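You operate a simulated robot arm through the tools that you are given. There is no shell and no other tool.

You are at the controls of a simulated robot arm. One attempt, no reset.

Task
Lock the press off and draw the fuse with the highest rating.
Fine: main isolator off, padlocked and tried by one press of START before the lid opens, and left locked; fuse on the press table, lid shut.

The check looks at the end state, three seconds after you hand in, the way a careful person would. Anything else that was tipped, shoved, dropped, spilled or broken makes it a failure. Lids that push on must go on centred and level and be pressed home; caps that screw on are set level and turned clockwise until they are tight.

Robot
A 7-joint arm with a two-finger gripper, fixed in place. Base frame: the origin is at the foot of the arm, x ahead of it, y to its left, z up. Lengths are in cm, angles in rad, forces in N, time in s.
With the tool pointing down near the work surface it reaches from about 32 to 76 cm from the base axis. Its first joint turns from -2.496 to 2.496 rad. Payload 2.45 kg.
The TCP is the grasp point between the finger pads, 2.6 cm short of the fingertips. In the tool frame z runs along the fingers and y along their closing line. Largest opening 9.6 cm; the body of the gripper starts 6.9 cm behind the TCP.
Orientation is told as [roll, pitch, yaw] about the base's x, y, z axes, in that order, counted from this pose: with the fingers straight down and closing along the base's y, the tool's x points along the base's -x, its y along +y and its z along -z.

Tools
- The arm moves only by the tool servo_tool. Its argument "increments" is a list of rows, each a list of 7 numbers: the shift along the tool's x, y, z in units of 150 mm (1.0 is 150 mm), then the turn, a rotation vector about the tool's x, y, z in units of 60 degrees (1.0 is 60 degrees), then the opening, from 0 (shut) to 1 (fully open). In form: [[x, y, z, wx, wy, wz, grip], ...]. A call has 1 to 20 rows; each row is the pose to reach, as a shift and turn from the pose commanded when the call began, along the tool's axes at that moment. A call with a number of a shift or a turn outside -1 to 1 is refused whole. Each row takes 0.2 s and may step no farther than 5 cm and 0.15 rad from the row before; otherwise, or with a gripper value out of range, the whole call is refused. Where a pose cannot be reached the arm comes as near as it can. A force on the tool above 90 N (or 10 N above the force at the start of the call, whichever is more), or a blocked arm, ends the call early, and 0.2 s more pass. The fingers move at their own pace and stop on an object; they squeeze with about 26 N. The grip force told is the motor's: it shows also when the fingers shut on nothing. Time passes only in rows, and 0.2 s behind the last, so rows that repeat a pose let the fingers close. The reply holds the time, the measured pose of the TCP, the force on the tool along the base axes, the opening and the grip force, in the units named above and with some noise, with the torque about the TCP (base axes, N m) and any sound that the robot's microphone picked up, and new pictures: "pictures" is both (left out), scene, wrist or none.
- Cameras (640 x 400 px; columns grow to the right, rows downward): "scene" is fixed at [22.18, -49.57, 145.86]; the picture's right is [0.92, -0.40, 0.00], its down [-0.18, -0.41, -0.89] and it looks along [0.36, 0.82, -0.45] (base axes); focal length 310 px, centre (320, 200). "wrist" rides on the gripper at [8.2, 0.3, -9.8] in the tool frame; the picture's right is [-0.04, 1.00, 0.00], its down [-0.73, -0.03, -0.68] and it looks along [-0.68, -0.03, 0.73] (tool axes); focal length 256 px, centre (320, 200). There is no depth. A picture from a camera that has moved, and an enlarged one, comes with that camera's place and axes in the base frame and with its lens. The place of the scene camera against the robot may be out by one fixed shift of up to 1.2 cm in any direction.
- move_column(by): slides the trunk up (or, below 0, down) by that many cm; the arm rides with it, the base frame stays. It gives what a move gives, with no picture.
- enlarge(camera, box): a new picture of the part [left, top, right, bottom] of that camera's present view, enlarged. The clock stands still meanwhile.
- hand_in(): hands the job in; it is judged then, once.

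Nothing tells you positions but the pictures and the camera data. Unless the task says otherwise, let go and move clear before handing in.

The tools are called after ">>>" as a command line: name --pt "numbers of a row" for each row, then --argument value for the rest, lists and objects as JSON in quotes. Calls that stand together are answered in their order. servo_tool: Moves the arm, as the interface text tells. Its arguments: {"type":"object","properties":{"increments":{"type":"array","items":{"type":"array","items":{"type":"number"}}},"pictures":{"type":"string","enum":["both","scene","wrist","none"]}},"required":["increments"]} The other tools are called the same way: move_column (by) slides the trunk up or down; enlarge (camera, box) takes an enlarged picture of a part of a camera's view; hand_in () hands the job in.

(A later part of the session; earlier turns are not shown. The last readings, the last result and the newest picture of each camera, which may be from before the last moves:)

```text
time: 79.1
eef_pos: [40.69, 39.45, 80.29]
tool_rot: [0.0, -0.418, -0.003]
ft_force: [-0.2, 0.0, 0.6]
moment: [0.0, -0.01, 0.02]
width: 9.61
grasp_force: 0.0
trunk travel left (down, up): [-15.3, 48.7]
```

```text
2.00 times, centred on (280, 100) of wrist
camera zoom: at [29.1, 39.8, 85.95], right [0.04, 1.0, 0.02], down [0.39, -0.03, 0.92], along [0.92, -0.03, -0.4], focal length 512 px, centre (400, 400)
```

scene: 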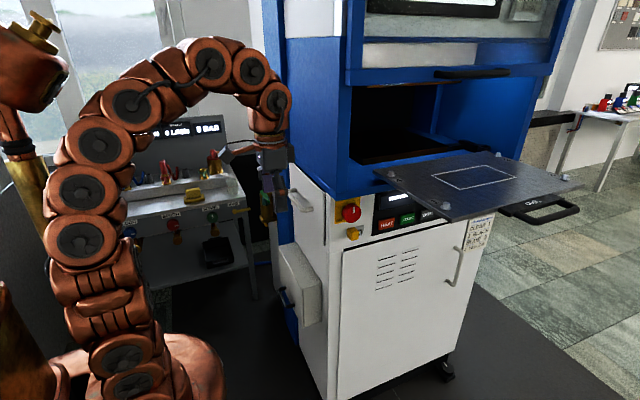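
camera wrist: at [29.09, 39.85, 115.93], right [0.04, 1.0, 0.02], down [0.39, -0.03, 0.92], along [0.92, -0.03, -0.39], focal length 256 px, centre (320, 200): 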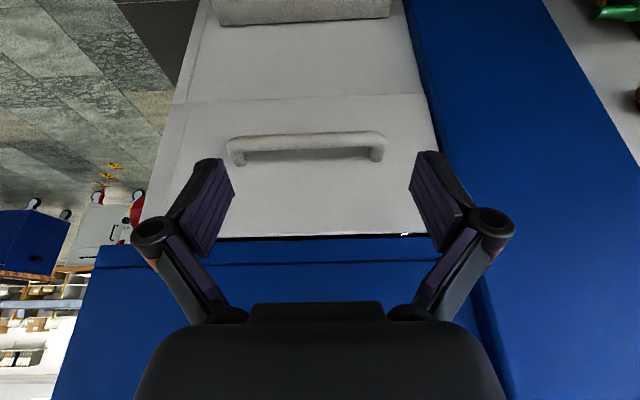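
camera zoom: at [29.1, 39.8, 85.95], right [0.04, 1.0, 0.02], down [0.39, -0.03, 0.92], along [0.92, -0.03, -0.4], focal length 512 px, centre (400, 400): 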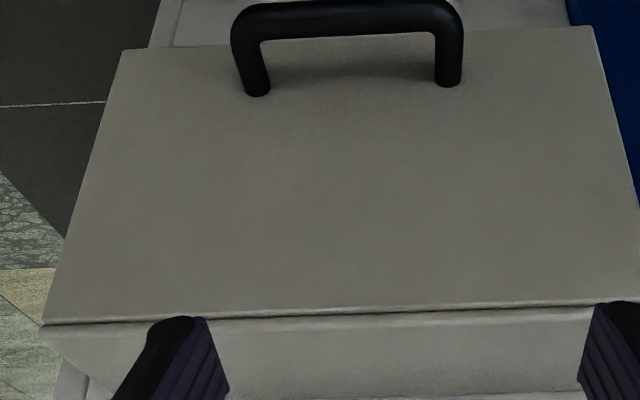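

The lid face is at x≈47.4, spanning y 24–49 and z 56–73.6, with the handle bar at about (43.9, 32–42, 59.8). I'll turn the gripper so it can straddle the horizontal bar.

>>> servo_tool --pt "0.06 -0.04 -0.027 0 0 0.125 1" --pt "0.12 -0.08 -0.054 0 0 0.25 1" --pt "0.18 -0.12 -0.08 0 0 0.375 1" --pt "0.244 -0.167 -0.108 0 0 0.5 1" --pt "0.244 -0.167 -0.108 0 0 0.625 1" --pt "0.244 -0.167 -0.108 0 0 0.75 1" --pt "0.244 -0.167 -0.108 0 0 0.875 1" --pt "0.244 -0.167 -0.108 0 0 1.0 1" --pictures "none"

>>> servo_tool --pt "0 0 0 0 0 0.125 1" --pt "0 0 0 0 0 0.25 1" --pt "0 0 0 0 0 0.375 1" --pt "0 0 0 0 0 0.5 1" --pictures "both"

```text
time: 80.9
eef_pos: [36.51, 36.85, 80.18]
tool_rot: [0.37, -0.206, -1.091]
ft_force: [-0.2, -0.8, 0.2]
moment: [-0.01, -0.01, -0.01]
width: 9.57
grasp_force: 0.0
trunk travel left (down, up): [-15.3, 48.7]
```

```text
time: 81.9
eef_pos: [36.84, 36.89, 80.15]
tool_rot: [0.413, 0.005, -1.577]
ft_force: [-0.5, -0.3, -0.4]
moment: [-0.03, 0.03, 0.02]
width: 9.6
grasp_force: 0.0
trunk travel left (down, up): [-15.3, 48.7]
camera wrist: at [33.15, 45.06, 89.34], right [0.92, -0.05, 0.4], down [-0.3, -0.73, 0.61], along [0.26, -0.68, -0.69], focal length 256 px, centre (320, 200)
```

scene: 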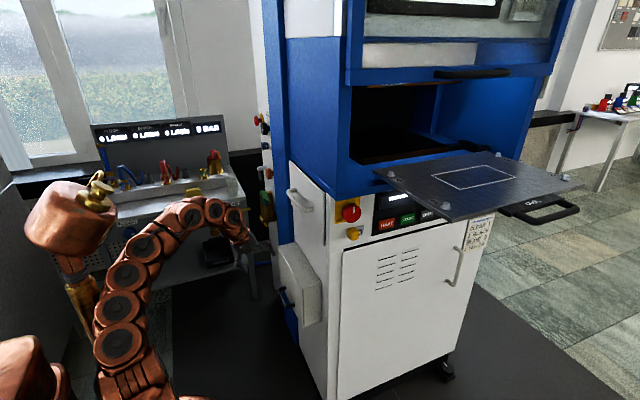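
wrist: 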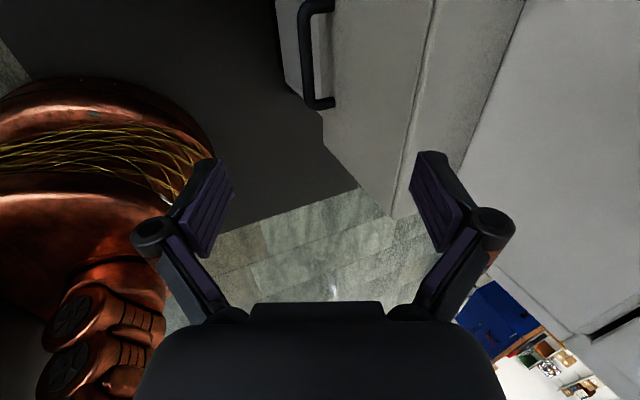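

>>> servo_tool --pt "0 -0.05 0.11 -0.12 0 0 1" --pt "0 -0.1 0.22 -0.24 0 0 1" --pt "0 -0.15 0.33 -0.36 0 0 0.8" --pt "0 -0.2 0.44 -0.48 0 0 0.6" --pt "0 -0.24 0.552 -0.6 0 0 0.45" --pictures "both"

```text
time: 82.7
eef_pos: [39.09, 38.38, 67.57]
tool_rot: [0.369, 0.128, -1.674]
ft_force: [-0.3, -0.6, 0.2]
moment: [0.02, 0.02, -0.01]
width: 7.66
grasp_force: 0.1
trunk travel left (down, up): [-15.3, 48.7]
stopped in row 3: the arm was blocked; the commanded pose is now the measured one
camera wrist: at [36.61, 45.58, 77.85], right [0.92, -0.18, 0.35], down [-0.35, -0.77, 0.52], along [0.18, -0.61, -0.78], focal length 256 px, centre (320, 200)
```

scene: 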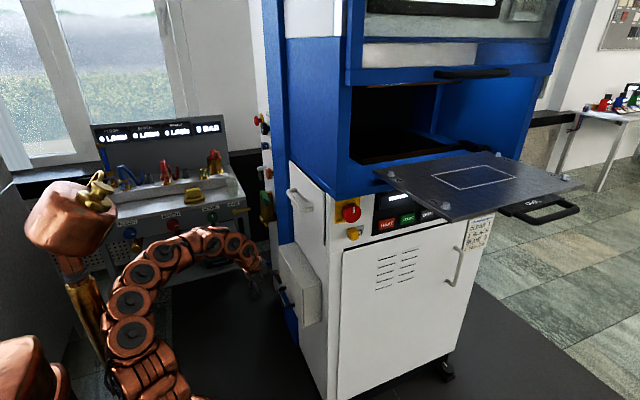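
wrist: 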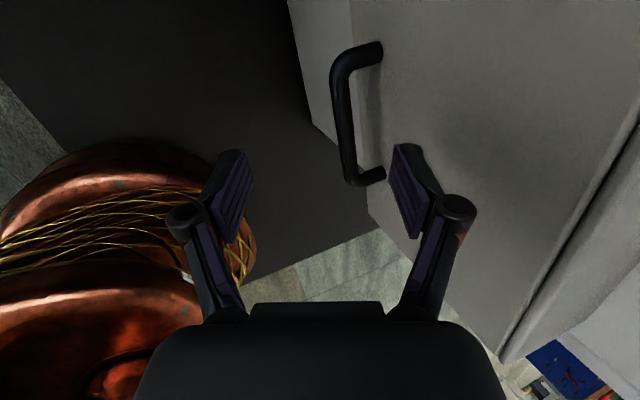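

>>> servo_tool --pt "0 0 0 -0.06 0 0 0.5" --pt "0 0 0 -0.12 0 0 0.45" --pictures "none"

```text
time: 83.5
eef_pos: [41.6, 37.08, 67.74]
tool_rot: [0.4, 0.2, -1.773]
ft_force: [0.1, -0.2, -0.1]
moment: [0.0, -0.03, 0.01]
width: 4.33
grasp_force: 0.1
trunk travel left (down, up): [-15.3, 48.7]
stopped in row 2: the arm was blocked; the commanded pose is now the measured one
```

>>> enlarge --camera "scene" --box '[60, 180, 340, 355]'

>>> enlarge --camera "wrist" --box '[0, 0, 640, 400]'

```text
2.29 times, centred on (200, 268) of scene
camera zoom: at [22.18, -49.57, 145.86], right [0.92, -0.4, 0.0], down [-0.18, -0.41, -0.89], along [0.36, 0.82, -0.45], focal length 708 px, centre (594, 46)
```

zoom: 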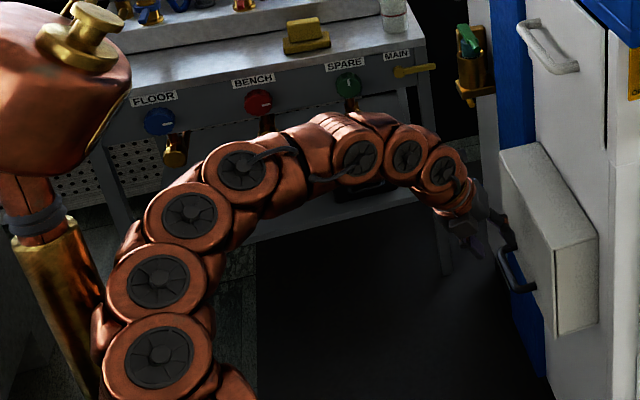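

```text
1.00 times, centred on (320, 200) of wrist (not enlarged: the box is as wide or as high as the picture)
camera zoom: at [39.25, 43.66, 78.46], right [0.88, -0.3, 0.37], down [-0.45, -0.77, 0.45], along [0.15, -0.57, -0.81], focal length 256 px, centre (320, 200)
```

zoom: 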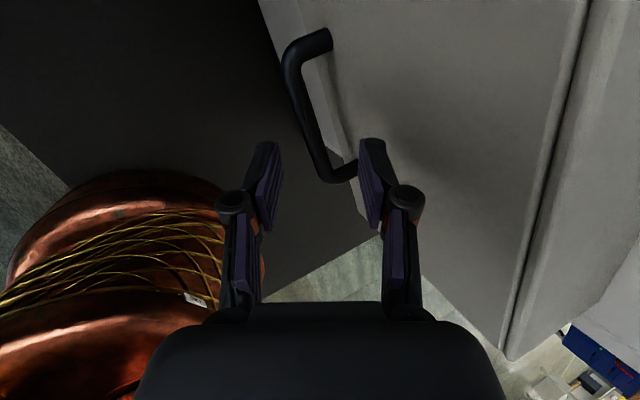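

The arm jumped configuration when I tried to flatten the tool. The steeper tilt (tool about 24° off vertical) also lets me grip the bar, so I'll restore that orientation first.

>>> servo_tool --pt "-0.002 -0.04 -0.07 0.003 -0.035 -0.08 0.45" --pt "-0.005 -0.08 -0.15 0.006 -0.07 -0.16 0.45" --pt "-0.007 -0.126 -0.223 0.009 -0.106 -0.246 0.45" --pt "-0.007 -0.126 -0.223 0.009 -0.106 -0.246 0.45" --pictures "both"

```text
time: 84.5
eef_pos: [39.03, 36.67, 70.13]
tool_rot: [0.386, 0.017, -1.598]
ft_force: [-0.4, 0.0, -0.2]
moment: [-0.01, 0.02, 0.01]
width: 4.32
grasp_force: 0.2
trunk travel left (down, up): [-15.3, 48.7]
camera wrist: at [35.85, 44.73, 79.46], right [0.92, -0.07, 0.38], down [-0.3, -0.74, 0.6], along [0.23, -0.67, -0.7], focal length 256 px, centre (320, 200)
```

scene: 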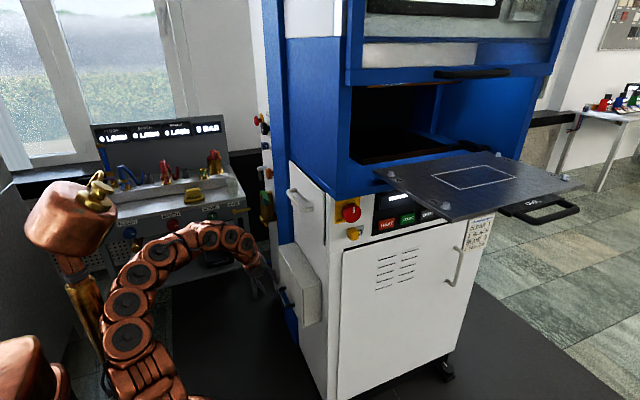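
wrist: 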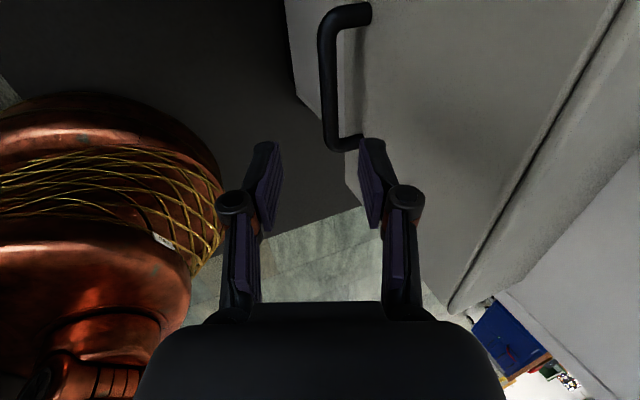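

>>> servo_tool --pt "0.02 0.015 0.12 0 0 0 0.34" --pt "0.04 0.03 0.25 0 0 0 0.34" --pt "0.053 0.039 0.38 0 0 0 0.34" --pt "0.053 0.039 0.38 0 0 0 0.34" --pictures "wrist"

>>> enlarge --camera "wrist" --box '[220, 60, 460, 260]'

```text
time: 85.5
eef_pos: [40.94, 37.85, 65.49]
tool_rot: [0.421, -0.004, -1.572]
ft_force: [-1.3, 0.6, 0.0]
moment: [-0.02, -0.01, -0.02]
width: 3.26
grasp_force: 0.1
trunk travel left (down, up): [-15.3, 48.7]
camera wrist: at [37.25, 46.1, 74.51], right [0.91, -0.04, 0.41], down [-0.3, -0.73, 0.61], along [0.28, -0.68, -0.68], focal length 256 px, centre (320, 200)
```

wrist: 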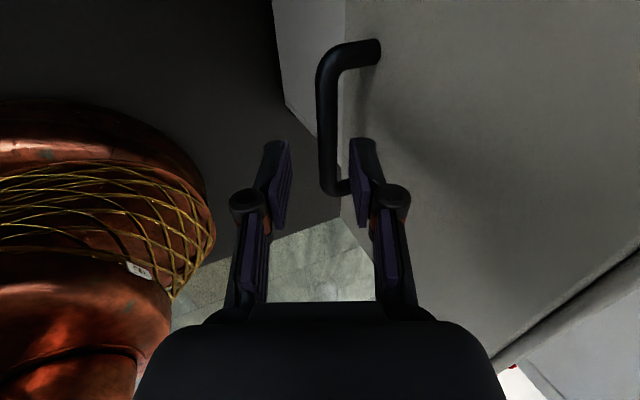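

```text
2.00 times, centred on (340, 160) of wrist
camera zoom: at [37.25, 46.1, 74.51], right [0.91, -0.04, 0.41], down [-0.3, -0.73, 0.61], along [0.28, -0.68, -0.68], focal length 512 px, centre (280, 280)
```

zoom: 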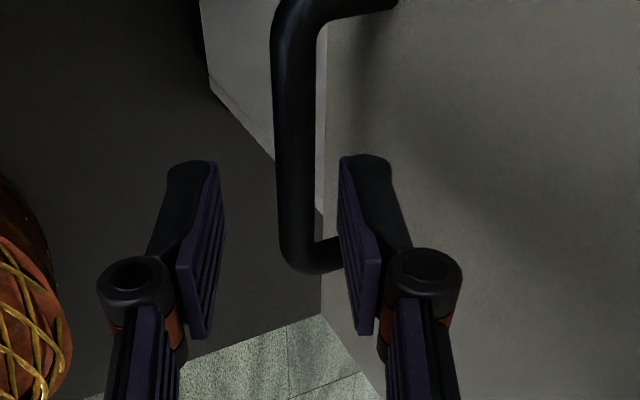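

>>> servo_tool --pt "0 0.033 0.1 0 0 0 0.34" --pt "0 0.033 0.2 0 0 0 0.34" --pt "0 0.033 0.28 0 0 0 0.34" --pt "0 0.033 0.32 0 0 0 0.34" --pt "0 0.033 0.32 0 0 0 0.34" --pictures "both"

>>> enlarge --camera "wrist" --box '[220, 60, 460, 260]'

>>> enlarge --camera "scene" --box '[220, 220, 340, 340]'

```text
time: 86.7
eef_pos: [43.47, 37.87, 61.06]
tool_rot: [0.416, -0.002, -1.573]
ft_force: [-0.5, -0.2, -0.1]
moment: [0.01, -0.02, 0.04]
width: 3.28
grasp_force: 0.0
trunk travel left (down, up): [-15.3, 48.7]
camera wrist: at [39.66, 46.04, 70.25], right [0.91, -0.04, 0.4], down [-0.3, -0.73, 0.61], along [0.27, -0.68, -0.68], focal length 256 px, centre (320, 200)
```

scene: 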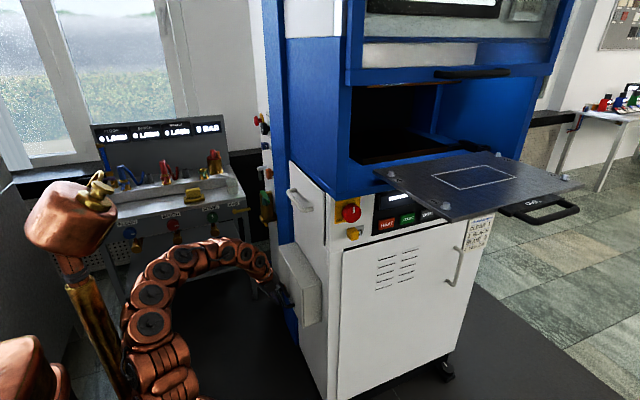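
wrist: 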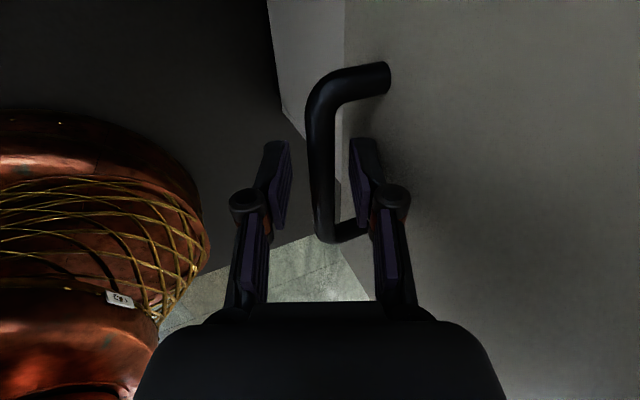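

```text
2.00 times, centred on (340, 160) of wrist
camera zoom: at [39.66, 46.04, 70.25], right [0.91, -0.04, 0.4], down [-0.3, -0.73, 0.61], along [0.27, -0.68, -0.68], focal length 512 px, centre (280, 280)
```

zoom: 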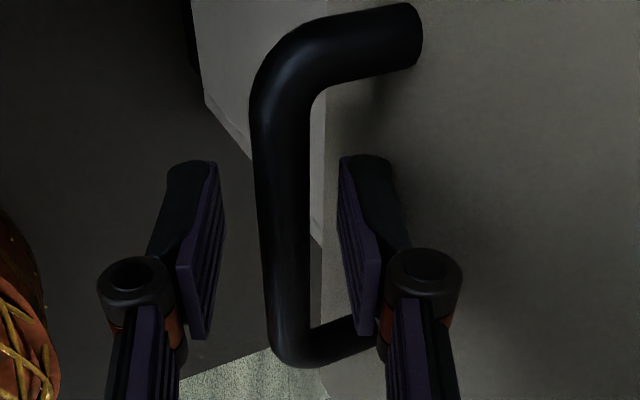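

```text
3.33 times, centred on (280, 280) of scene
camera zoom: at [22.18, -49.57, 145.86], right [0.92, -0.4, 0.0], down [-0.18, -0.41, -0.89], along [0.36, 0.82, -0.45], focal length 1033 px, centre (453, -67)
```

zoom: 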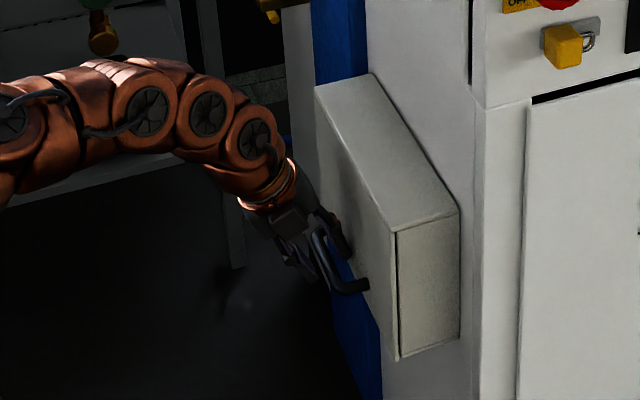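

The bar sits between the fingers. I'll close on it.

>>> servo_tool --pt "0 0 0 0 0 0 0.15" --pt "0 0 0 0 0 0 0.1" --pt "0 0 0 0 0 0 0.1" --pictures "none"

```text
time: 87.5
eef_pos: [43.39, 37.82, 61.24]
tool_rot: [0.417, -0.004, -1.572]
ft_force: [7.8, 0.9, 7.4]
moment: [0.16, -0.18, -0.08]
width: 1.58
grasp_force: 4.2
trunk travel left (down, up): [-15.3, 48.7]
```

Gripped (1.6 cm bar). I'll pull outward along a top-hinge arc for the first 10° and watch the forces.

>>> servo_tool --pt "0 -0.038 -0.037 0 0 0 0.1" --pt "0 -0.076 -0.077 0 0 0 0.1" --pt "0 -0.114 -0.118 0 0 0 0.1" --pictures "both"

>>> enlarge --camera "scene" --box '[220, 220, 340, 340]'

```text
time: 88.3
eef_pos: [41.19, 37.79, 62.07]
tool_rot: [0.419, -0.001, -1.572]
ft_force: [20.8, 2.2, 20.1]
moment: [0.22, -0.49, -0.18]
width: 2.84
grasp_force: 13.8
trunk travel left (down, up): [-15.3, 48.7]
camera wrist: at [37.5, 46.02, 71.24], right [0.91, -0.04, 0.41], down [-0.31, -0.73, 0.61], along [0.27, -0.68, -0.68], focal length 256 px, centre (320, 200)
```

scene: 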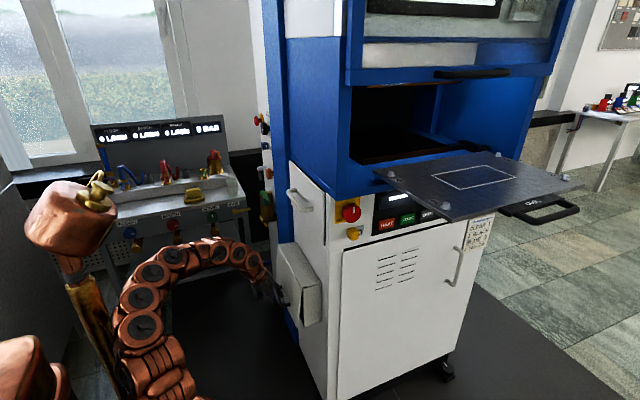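
wrist: 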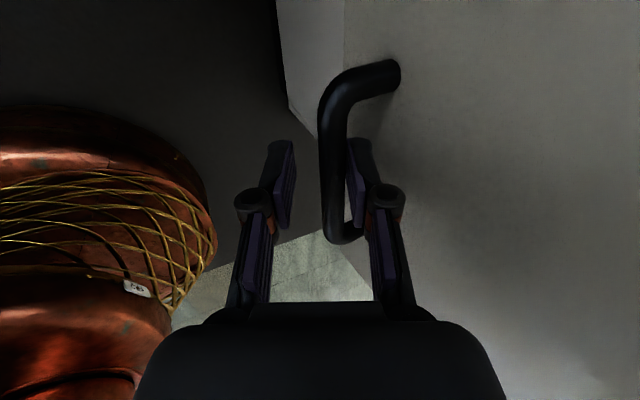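

```text
3.33 times, centred on (280, 280) of scene
camera zoom: at [22.18, -49.57, 145.86], right [0.92, -0.4, 0.0], down [-0.18, -0.41, -0.89], along [0.36, 0.82, -0.45], focal length 1033 px, centre (453, -67)
```

zoom: 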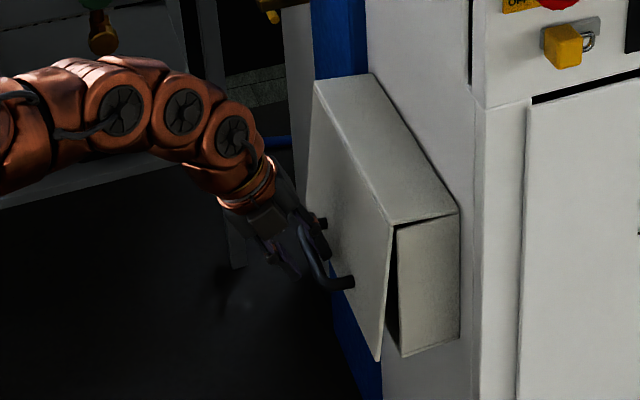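

The lid is hinged at the top and is opening outward. I'll carry on up the arc, letting the tool tilt with it.

>>> servo_tool --pt "0 -0.03 -0.07 0.1 0 0 0.1" --pt "0 -0.06 -0.14 0.2 0 0 0.1" --pt "0 -0.095 -0.21 0.3 0 0 0.1" --pt "0 -0.13 -0.283 0.4 0 0 0.1" --pictures "both"

>>> enlarge --camera "scene" --box '[220, 220, 340, 340]'

```text
time: 89.3
eef_pos: [37.56, 37.75, 64.99]
tool_rot: [-0.008, -0.004, -1.574]
ft_force: [17.5, -1.7, 3.1]
moment: [0.07, 0.27, -0.25]
width: 2.52
grasp_force: 9.1
trunk travel left (down, up): [-15.3, 48.7]
camera wrist: at [37.94, 46.0, 74.86], right [1.0, -0.04, -0.01], down [-0.02, -0.73, 0.68], along [-0.03, -0.68, -0.73], focal length 256 px, centre (320, 200)
```

scene: 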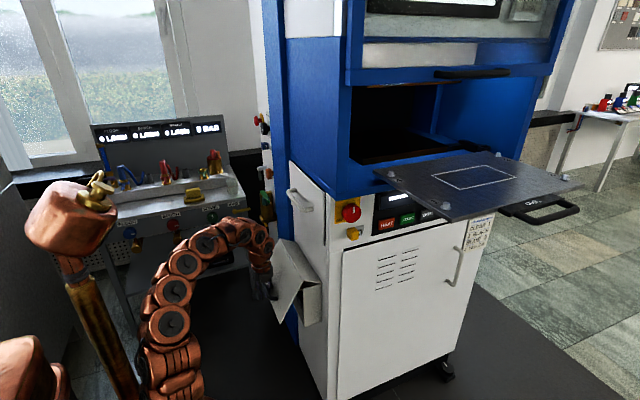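
wrist: 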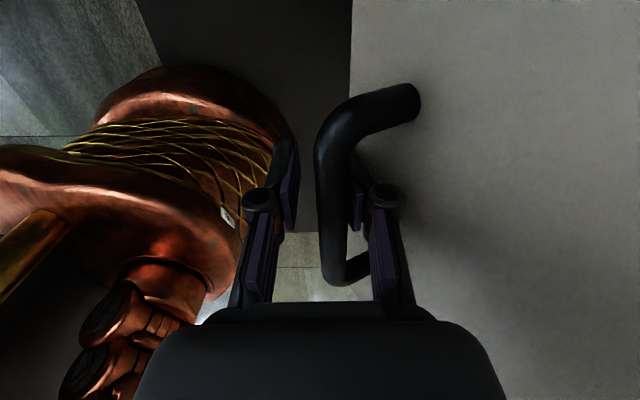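

```text
3.33 times, centred on (280, 280) of scene
camera zoom: at [22.18, -49.57, 145.86], right [0.92, -0.4, 0.0], down [-0.18, -0.41, -0.89], along [0.36, 0.82, -0.45], focal length 1033 px, centre (453, -67)
```

zoom: 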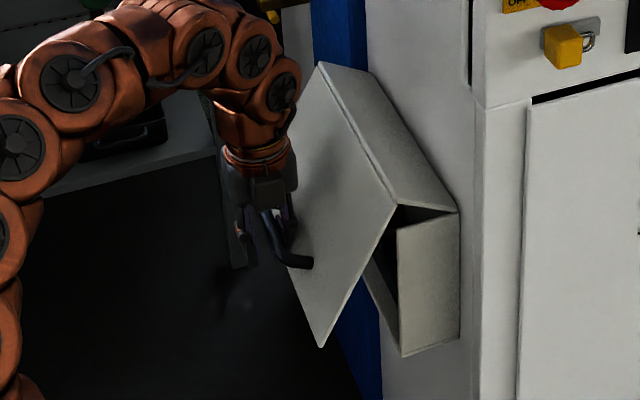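

The cover (top and front together) swings about the wall edge and is about 30° open. The lid load is light. I'll slide the fingers up so the bar sits nearer the tips, then regrip before lifting further.

>>> servo_tool --pt "0 0 -0.08 0 0 0 0.28" --pt "0 0 -0.16 0 0 0 0.28" --pt "0 0.02 -0.16 0 0 0 0.2" --pt "0 0.035 -0.16 0 0 0 0.1" --pt "0 0.035 -0.16 0 0 0 0.1" --pictures "wrist"

```text
time: 90.5
eef_pos: [38.16, 37.92, 67.49]
tool_rot: [-0.002, -0.005, -1.57]
ft_force: [-8.7, -4.7, -3.6]
moment: [-0.08, 0.01, -0.53]
width: 1.28
grasp_force: 34.7
trunk travel left (down, up): [-15.3, 48.7]
camera wrist: at [38.51, 46.09, 77.31], right [1.0, -0.04, 0.0], down [-0.03, -0.73, 0.68], along [-0.03, -0.68, -0.73], focal length 256 px, centre (320, 200)
```

wrist: 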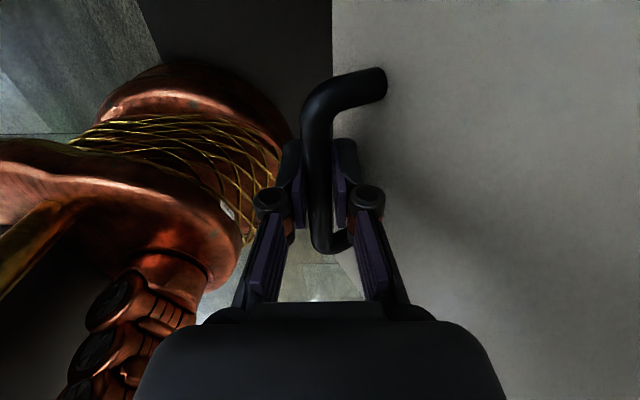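

>>> servo_tool --pt "0 -0.04 -0.107 0 0 0 0.05" --pt "0 -0.073 -0.213 0 0 0 0.05" --pt "0 -0.09 -0.313 0 0 0 0.05" --pictures "both"

>>> enlarge --camera "scene" --box '[220, 220, 340, 340]'

```text
time: 91.3
eef_pos: [36.93, 37.95, 72.15]
tool_rot: [-0.004, -0.005, -1.571]
ft_force: [-22.0, -7.3, -9.1]
moment: [-0.04, 0.23, -0.43]
width: 1.31
grasp_force: 39.4
trunk travel left (down, up): [-15.3, 48.7]
camera wrist: at [37.09, 46.09, 81.9], right [1.0, -0.04, 0.0], down [-0.03, -0.73, 0.68], along [-0.03, -0.68, -0.73], focal length 256 px, centre (320, 200)
```

scene: 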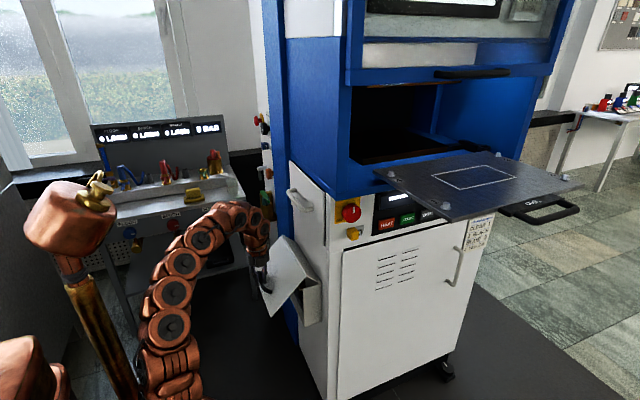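
wrist: 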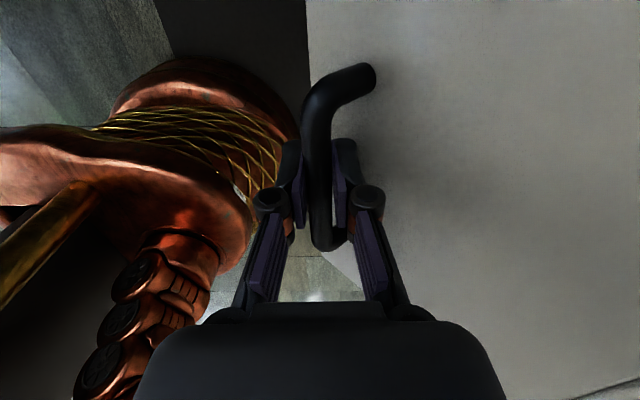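

```text
3.33 times, centred on (280, 280) of scene
camera zoom: at [22.18, -49.57, 145.86], right [0.92, -0.4, 0.0], down [-0.18, -0.41, -0.89], along [0.36, 0.82, -0.45], focal length 1033 px, centre (453, -67)
```

zoom: 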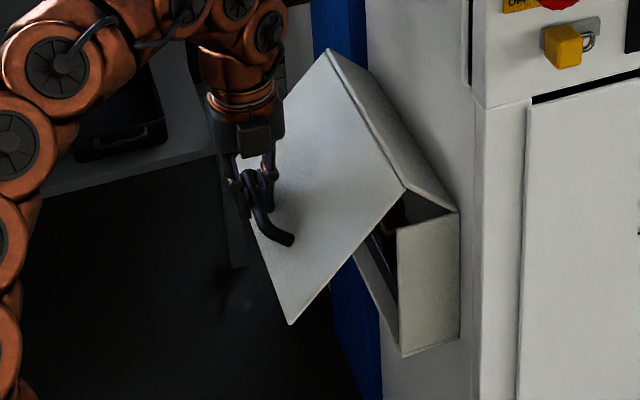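

>>> servo_tool --pt "0 -0.04 -0.1 0 0 0 0.05" --pt "0 -0.045 -0.2 0 0 0 0.05" --pt "0 -0.045 -0.303 0 0 0 0.05" --pt "0 -0.03 -0.4 0 0 0 0.05" --pictures "none"

```text
time: 92.3
eef_pos: [36.67, 37.99, 78.24]
tool_rot: [-0.003, -0.006, -1.573]
ft_force: [2.2, -2.7, -3.6]
moment: [-0.42, 0.03, -0.1]
width: 1.29
grasp_force: 39.5
trunk travel left (down, up): [-15.3, 48.7]
```

>>> servo_tool --pt "0 0.025 -0.12 0 0 0 0.05" --pt "0 0.06 -0.23 0 0 0 0.05" --pt "0 0.105 -0.325 0 0 0 0.05" --pt "0 0.155 -0.41 0 0 0 0.05" --pt "0 0.21 -0.498 0 0 0 0.05" --pictures "both"

>>> enlarge --camera "scene" --box '[220, 200, 360, 340]'

```text
time: 93.5
eef_pos: [38.65, 36.24, 82.76]
tool_rot: [-0.002, -0.004, -1.57]
ft_force: [-18.3, 4.3, 4.8]
moment: [-0.05, -0.01, -0.28]
width: 1.74
grasp_force: 9.6
out of reach, approached as far as the arm can: row 3, 4, 5
trunk travel left (down, up): [-15.3, 48.7]
camera wrist: at [38.92, 44.5, 92.63], right [1.0, -0.04, 0.0], down [-0.03, -0.73, 0.68], along [-0.03, -0.68, -0.73], focal length 256 px, centre (320, 200)
```

scene: 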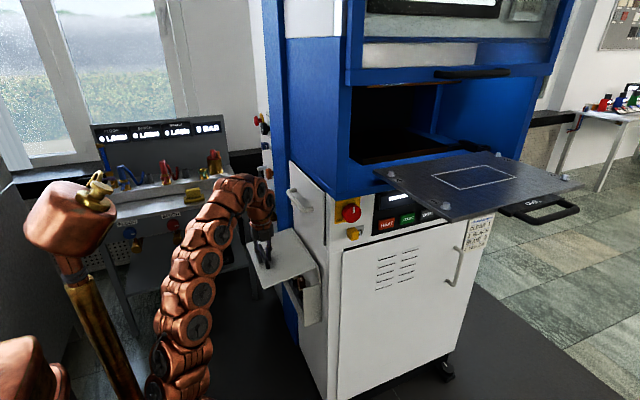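
wrist: 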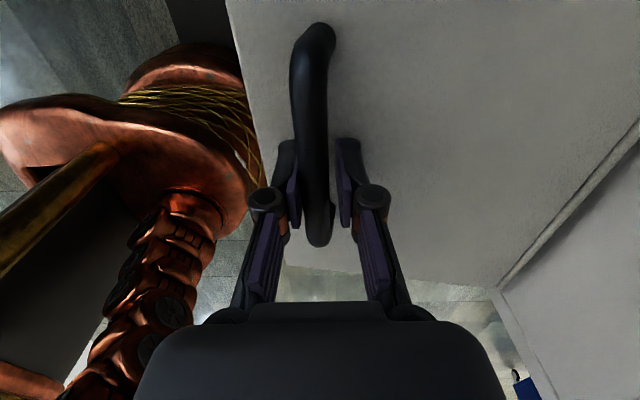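

```text
2.86 times, centred on (290, 270) of scene
camera zoom: at [22.18, -49.57, 145.86], right [0.92, -0.4, 0.0], down [-0.18, -0.41, -0.89], along [0.36, 0.82, -0.45], focal length 886 px, centre (406, 0)
```

zoom: 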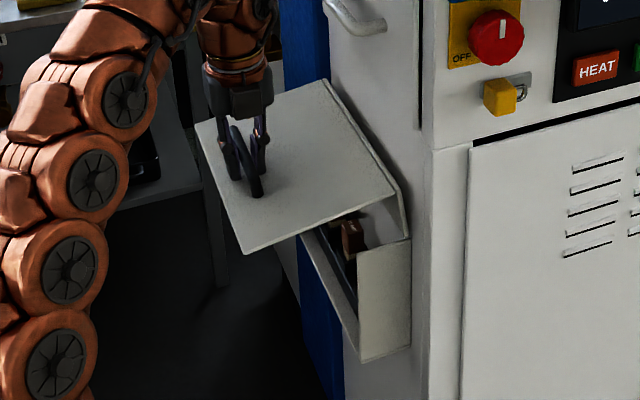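

The lid is around 80° open and I can see brown fuse bodies inside. The arm is at its reach limit, so I'll raise the trunk slightly and keep going.

>>> move_column --by 1.5

>>> servo_tool --pt "0 0.04 -0.03 0 0 0 0.05" --pt "0 0.08 -0.06 0 0 0 0.05" --pictures "none"

```text
time: 94.1
eef_pos: [39.13, 36.17, 84.2]
tool_rot: [0.001, -0.003, -1.578]
ft_force: [14.7, 4.3, -7.0]
moment: [-0.39, -0.04, 0.31]
width: 1.25
grasp_force: 33.1
trunk travel left (down, up): [-16.8, 47.2]
```

```text
time: 94.7
eef_pos: [39.04, 36.23, 84.17]
tool_rot: [-0.004, -0.005, -1.571]
ft_force: [-27.3, -15.3, 11.6]
moment: [-0.82, 0.02, 0.08]
width: 1.23
grasp_force: 39.4
out of reach, approached as far as the arm can: row 1, 2
trunk travel left (down, up): [-16.8, 47.2]
```

>>> servo_tool --pt "0 0 0 0 0 0 0.2" --pt "0 0 0 0 0 0 0.3" --pt "0 0 0 0 0 0 0.3" --pictures "both"

>>> enlarge --camera "scene" --box '[220, 200, 360, 340]'

```text
time: 95.5
eef_pos: [39.48, 36.23, 83.93]
tool_rot: [-0.001, -0.004, -1.575]
ft_force: [0.5, 0.2, 0.1]
moment: [0.02, 0.0, -0.03]
width: 2.9
grasp_force: 0.1
trunk travel left (down, up): [-16.8, 47.2]
camera wrist: at [39.74, 44.48, 93.77], right [1.0, -0.04, 0.0], down [-0.03, -0.73, 0.68], along [-0.03, -0.68, -0.73], focal length 256 px, centre (320, 200)
```

scene: 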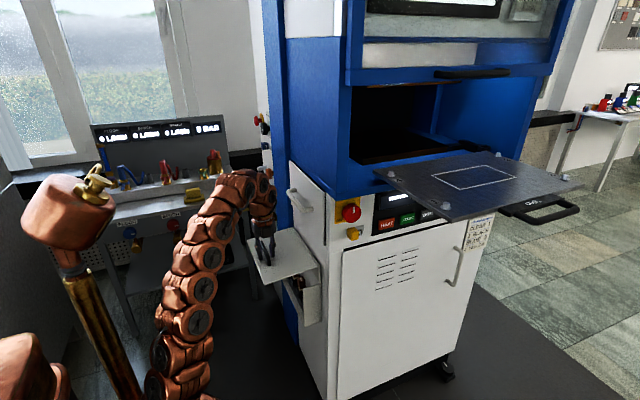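
wrist: 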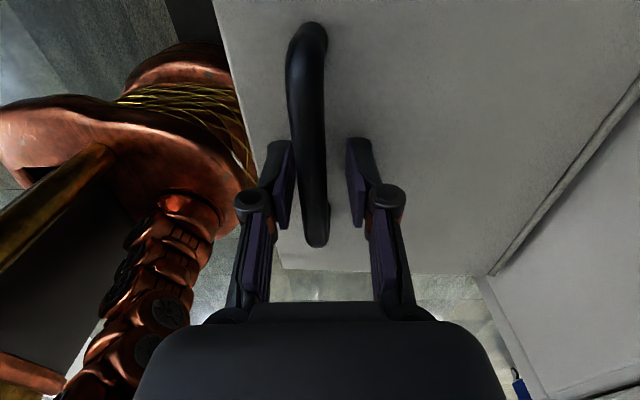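

```text
2.86 times, centred on (290, 270) of scene
camera zoom: at [22.18, -49.57, 145.86], right [0.92, -0.4, 0.0], down [-0.18, -0.41, -0.89], along [0.36, 0.82, -0.45], focal length 886 px, centre (406, 0)
```

zoom: 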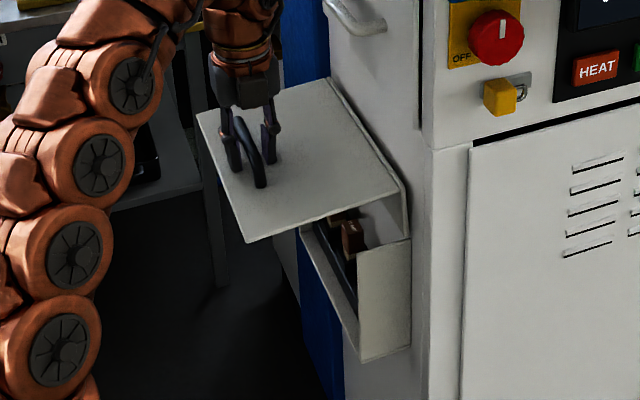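

The lid stays up by itself on a stiff hinge. I'll lift the fingers clear of the handle with the column, then step back to look inside.

>>> move_column --by 9

>>> servo_tool --pt "0 -0.1 0 0 0 -0.12 0.4" --pt "0 -0.22 0 0 0 -0.24 0.5" --pt "0 -0.35 0 0 0 -0.36 0.5" --pt "0 -0.45 0 0 0 -0.48 0.5" --pt "0 -0.5 0 0 0 -0.6 0.5" --pt "0 -0.55 0 0 0 -0.72 0.5" --pt "0 -0.58 0 0 0 -0.86 0.5" --pt "0 -0.6 0 0 0 -1.0 0.5" --pictures "both"

```text
time: 96.8
eef_pos: [39.39, 36.34, 93.02]
tool_rot: [-0.002, -0.005, -1.573]
ft_force: [-1.6, -0.3, -0.2]
moment: [-0.01, 0.02, -0.01]
width: 2.87
grasp_force: 0.1
trunk travel left (down, up): [-25.8, 38.2]
```

```text
time: 98.6
eef_pos: [30.42, 36.33, 93.04]
tool_rot: [-0.005, -0.001, -0.522]
ft_force: [-1.1, -0.3, -0.9]
moment: [0.03, 0.01, -0.02]
width: 4.8
grasp_force: 0.0
trunk travel left (down, up): [-25.8, 38.2]
camera wrist: at [23.42, 40.7, 102.87], right [0.53, 0.85, 0.0], down [0.62, -0.39, 0.68], along [0.57, -0.37, -0.73], focal length 256 px, centre (320, 200)
```

scene: 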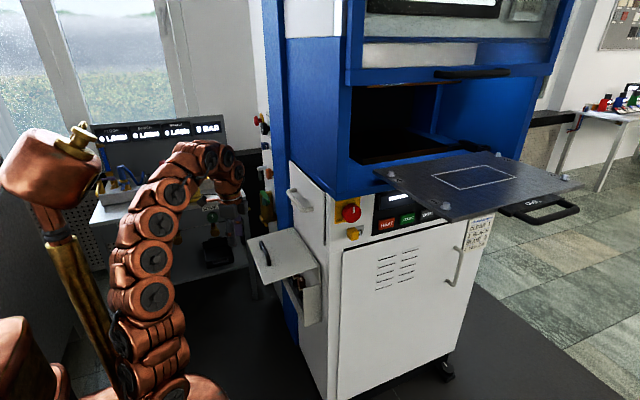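
wrist: 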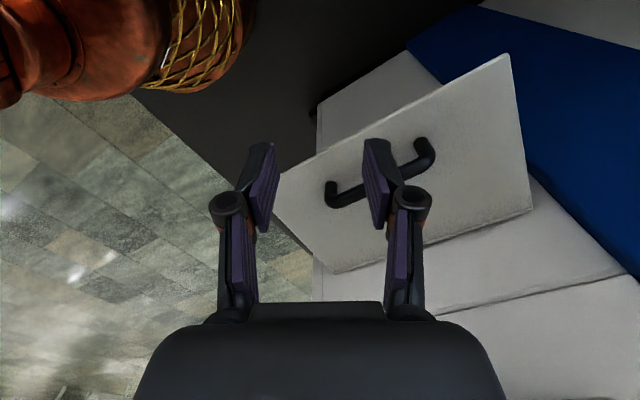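

>>> servo_tool --pt "0 0 0 0 0 -0.125 0.5" --pt "0 0 0 0 0 -0.25 0.5" --pt "0 0 0 0 0 -0.375 0.5" --pt "0 0 0 0 0 -0.5 0.5" --pictures "none"

>>> servo_tool --pt "0 0 0 0 -0.1 0 0.5" --pt "0 0 0 0 -0.2 0 0.5" --pt "0 0 0 0 -0.3 0 0.5" --pt "0 0 0 0 -0.4 0 0.5" --pictures "none"

>>> move_column --by -22

>>> enlarge --camera "wrist" --box '[0, 0, 640, 400]'

>>> enlarge --camera "wrist" --box '[200, 60, 440, 210]'

```text
time: 99.6
eef_pos: [30.34, 36.31, 93.04]
tool_rot: [-0.004, 0.001, 0.0]
ft_force: [0.8, -0.9, 0.1]
moment: [-0.02, 0.02, -0.05]
width: 4.82
grasp_force: 0.0
trunk travel left (down, up): [-25.8, 38.2]
```

```text
time: 100.6
eef_pos: [31.71, 35.82, 92.32]
tool_rot: [0.031, -0.351, -0.041]
ft_force: [0.6, 0.2, 0.3]
moment: [0.02, 0.03, 0.03]
width: 4.83
grasp_force: 0.0
trunk travel left (down, up): [-25.8, 38.2]
```

```text
time: 102.9
eef_pos: [31.58, 36.01, 70.83]
tool_rot: [0.042, -0.355, -0.039]
ft_force: [-0.8, 0.3, 0.3]
moment: [0.01, 0.0, 0.04]
width: 4.77
grasp_force: 0.1
trunk travel left (down, up): [-3.8, 60.2]
```

```text
1.00 times, centred on (320, 200) of wrist (not enlarged: the box is as wide or as high as the picture)
camera zoom: at [20.39, 36.31, 77.35], right [0.06, 1.0, 0.05], down [0.45, -0.08, 0.89], along [0.89, -0.03, -0.45], focal length 256 px, centre (320, 200)
```

zoom: 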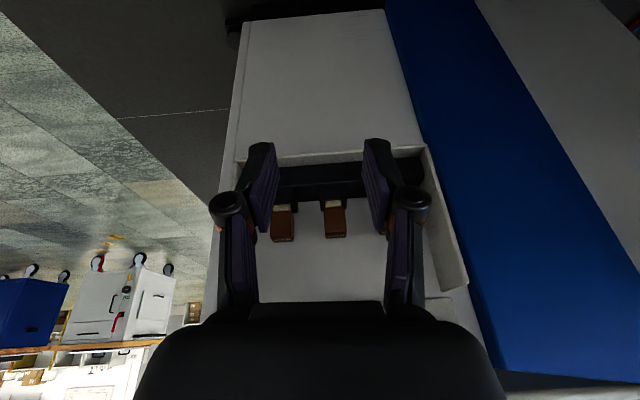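

```text
2.67 times, centred on (320, 135) of wrist
camera zoom: at [20.39, 36.31, 77.35], right [0.06, 1.0, 0.05], down [0.45, -0.08, 0.89], along [0.89, -0.03, -0.45], focal length 683 px, centre (320, 373)
```

zoom: 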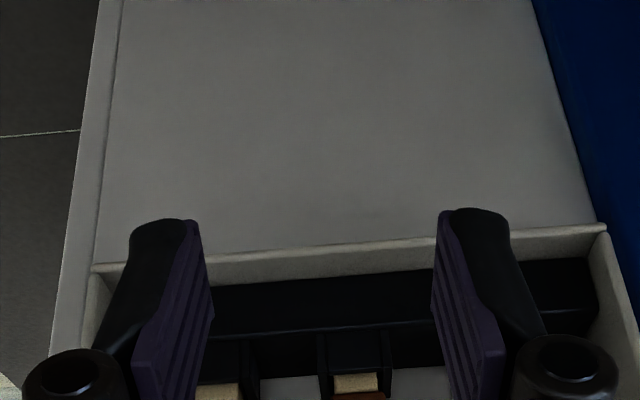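

Now I can see the fuse holders inside the box. I'll open the fingers wide for an unobstructed look.

>>> servo_tool --pt "0 0 0 0 0 0 1" --pt "0 0 0 0 0 0 1" --pt "0 0 0 0 0 0 1" --pictures "wrist"

>>> enlarge --camera "wrist" --box '[200, 130, 480, 305]'

>>> enlarge --camera "scene" --box '[220, 220, 340, 340]'

```text
time: 103.7
eef_pos: [31.41, 35.99, 71.16]
tool_rot: [0.046, -0.355, -0.04]
ft_force: [-0.3, -0.1, 0.3]
moment: [0.02, 0.02, 0.01]
width: 9.59
grasp_force: 0.0
trunk travel left (down, up): [-3.8, 60.2]
camera wrist: at [20.26, 36.29, 77.52], right [0.06, 1.0, 0.06], down [0.45, -0.08, 0.89], along [0.89, -0.03, -0.45], focal length 256 px, centre (320, 200)
```

wrist: 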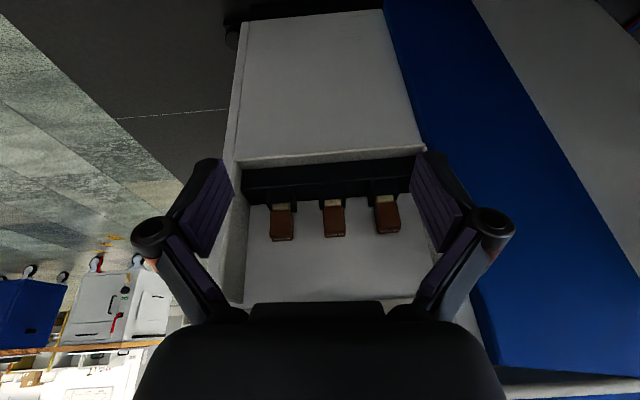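

```text
2.29 times, centred on (340, 218) of wrist
camera zoom: at [20.26, 36.29, 77.52], right [0.06, 1.0, 0.06], down [0.45, -0.08, 0.89], along [0.89, -0.03, -0.45], focal length 585 px, centre (274, 160)
```

zoom: 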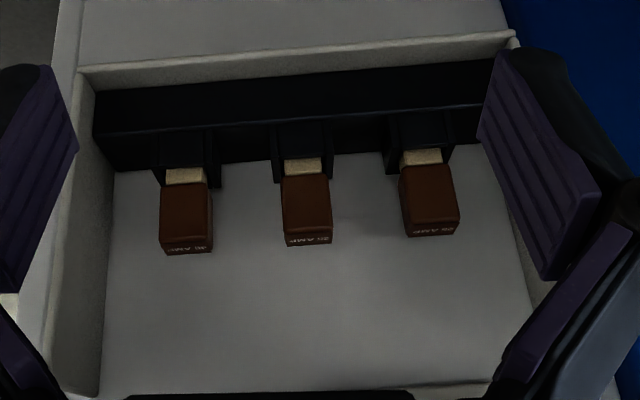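

```text
3.33 times, centred on (280, 280) of scene
camera zoom: at [22.18, -49.57, 145.86], right [0.92, -0.4, 0.0], down [-0.18, -0.41, -0.89], along [0.36, 0.82, -0.45], focal length 1033 px, centre (453, -67)
```

zoom: 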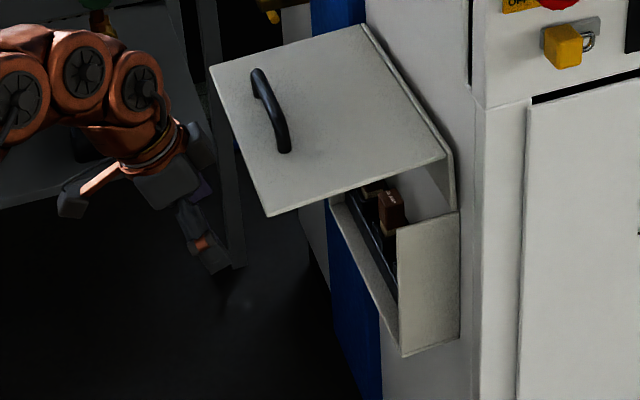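

>>> enlarge --camera "wrist" --box '[262, 190, 342, 250]'

>>> enlarge --camera "wrist" --box '[330, 190, 410, 250]'

>>> enlarge --camera "wrist" --box '[265, 226, 305, 248]'

>>> enlarge --camera "wrist" --box '[315, 222, 355, 244]'

>>> enlarge --camera "wrist" --box '[365, 218, 405, 240]'

```text
6.67 times, centred on (302, 220) of wrist
camera zoom: at [20.26, 36.29, 77.52], right [0.06, 1.0, 0.06], down [0.45, -0.08, 0.89], along [0.89, -0.03, -0.45], focal length 1707 px, centre (440, 67)
```

zoom: 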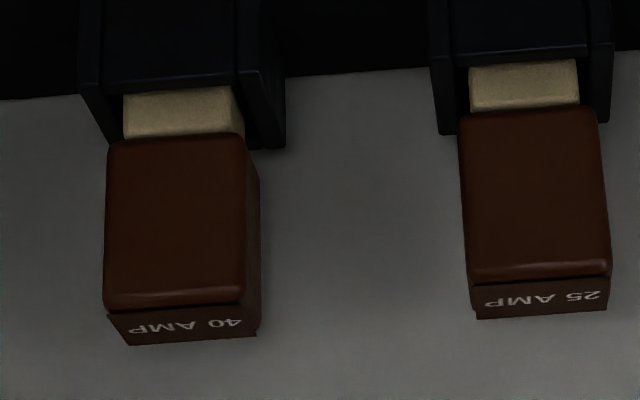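

```text
6.67 times, centred on (370, 220) of wrist
camera zoom: at [20.26, 36.29, 77.52], right [0.06, 1.0, 0.06], down [0.45, -0.08, 0.89], along [0.89, -0.03, -0.45], focal length 1707 px, centre (-13, 67)
```

zoom: 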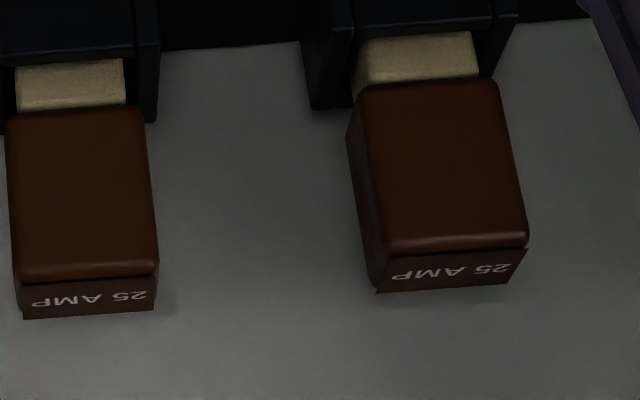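

```text
16.00 times, centred on (285, 237) of wrist
camera zoom: at [20.26, 36.29, 77.52], right [0.06, 1.0, 0.06], down [0.45, -0.08, 0.89], along [0.89, -0.03, -0.45], focal length 4096 px, centre (880, -392)
```

zoom: 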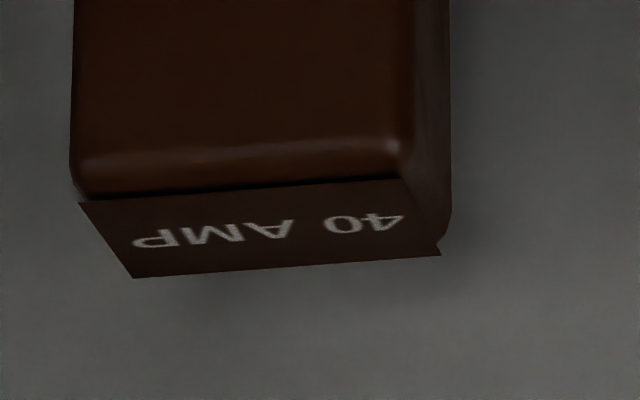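

```text
16.00 times, centred on (335, 233) of wrist
camera zoom: at [20.26, 36.29, 77.52], right [0.06, 1.0, 0.06], down [0.45, -0.08, 0.89], along [0.89, -0.03, -0.45], focal length 4096 px, centre (80, -328)
```

zoom: 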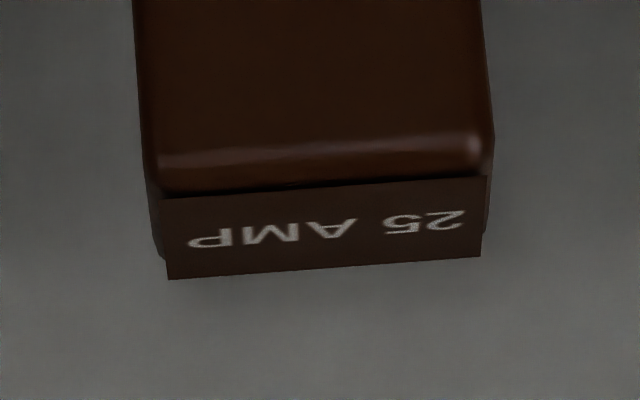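

```text
16.00 times, centred on (385, 229) of wrist
camera zoom: at [20.26, 36.29, 77.52], right [0.06, 1.0, 0.06], down [0.45, -0.08, 0.89], along [0.89, -0.03, -0.45], focal length 4096 px, centre (-720, -264)
```

zoom: 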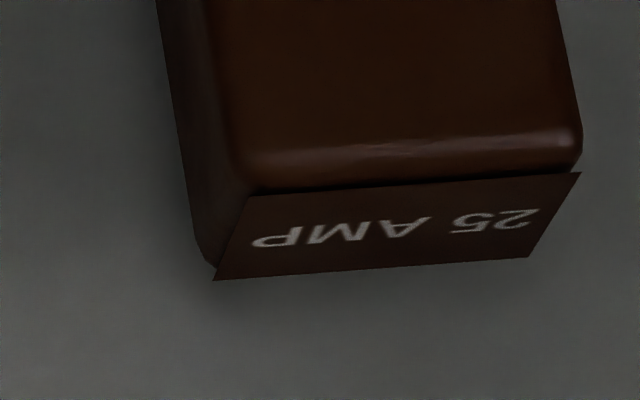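

The three fuses read 40, 25 and 25 AMP (labels on their tops, seen upside down), so the 40 AMP one nearest −y (about (50.5, 30.3, 65.6)) is the target. It draws upward. I'll try levelling the tool toward +x to come in beneath the open lid.

>>> servo_tool --pt "-0.05 -0.05 0 0 -0.08 0 0.6" --pt "-0.1 -0.1 0 0 -0.16 0 0.6" --pt "-0.15 -0.15 0 0 -0.24 0 0.6" --pt "-0.2 -0.2 0 0 -0.32 0 0.6" --pictures "both"

```text
time: 104.7
eef_pos: [33.46, 34.67, 71.2]
tool_rot: [0.217, -0.456, -0.108]
ft_force: [0.6, 0.1, -0.6]
moment: [0.03, 0.01, 0.02]
width: 5.77
grasp_force: 0.0
trunk travel left (down, up): [-3.8, 60.2]
stopped in row 4: the arm was blocked; the commanded pose is now the measured one
camera wrist: at [21.64, 33.99, 76.25], right [0.05, 0.98, 0.21], down [0.35, -0.21, 0.91], along [0.94, 0.03, -0.35], focal length 256 px, centre (320, 200)
```

scene: 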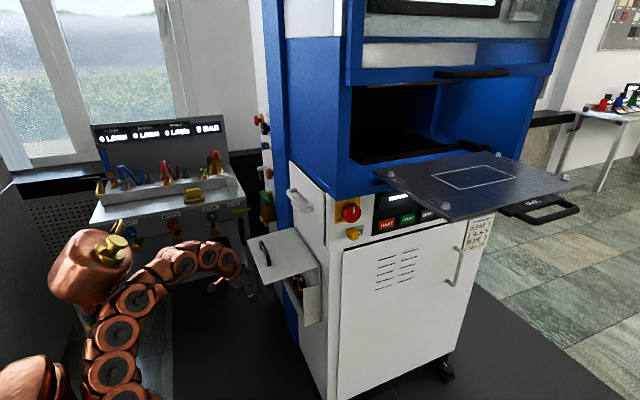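
wrist: 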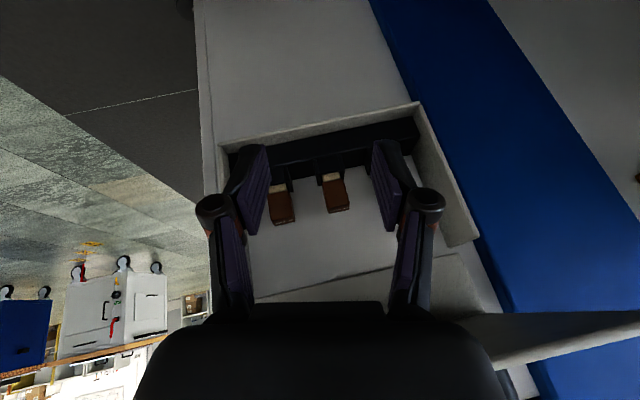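

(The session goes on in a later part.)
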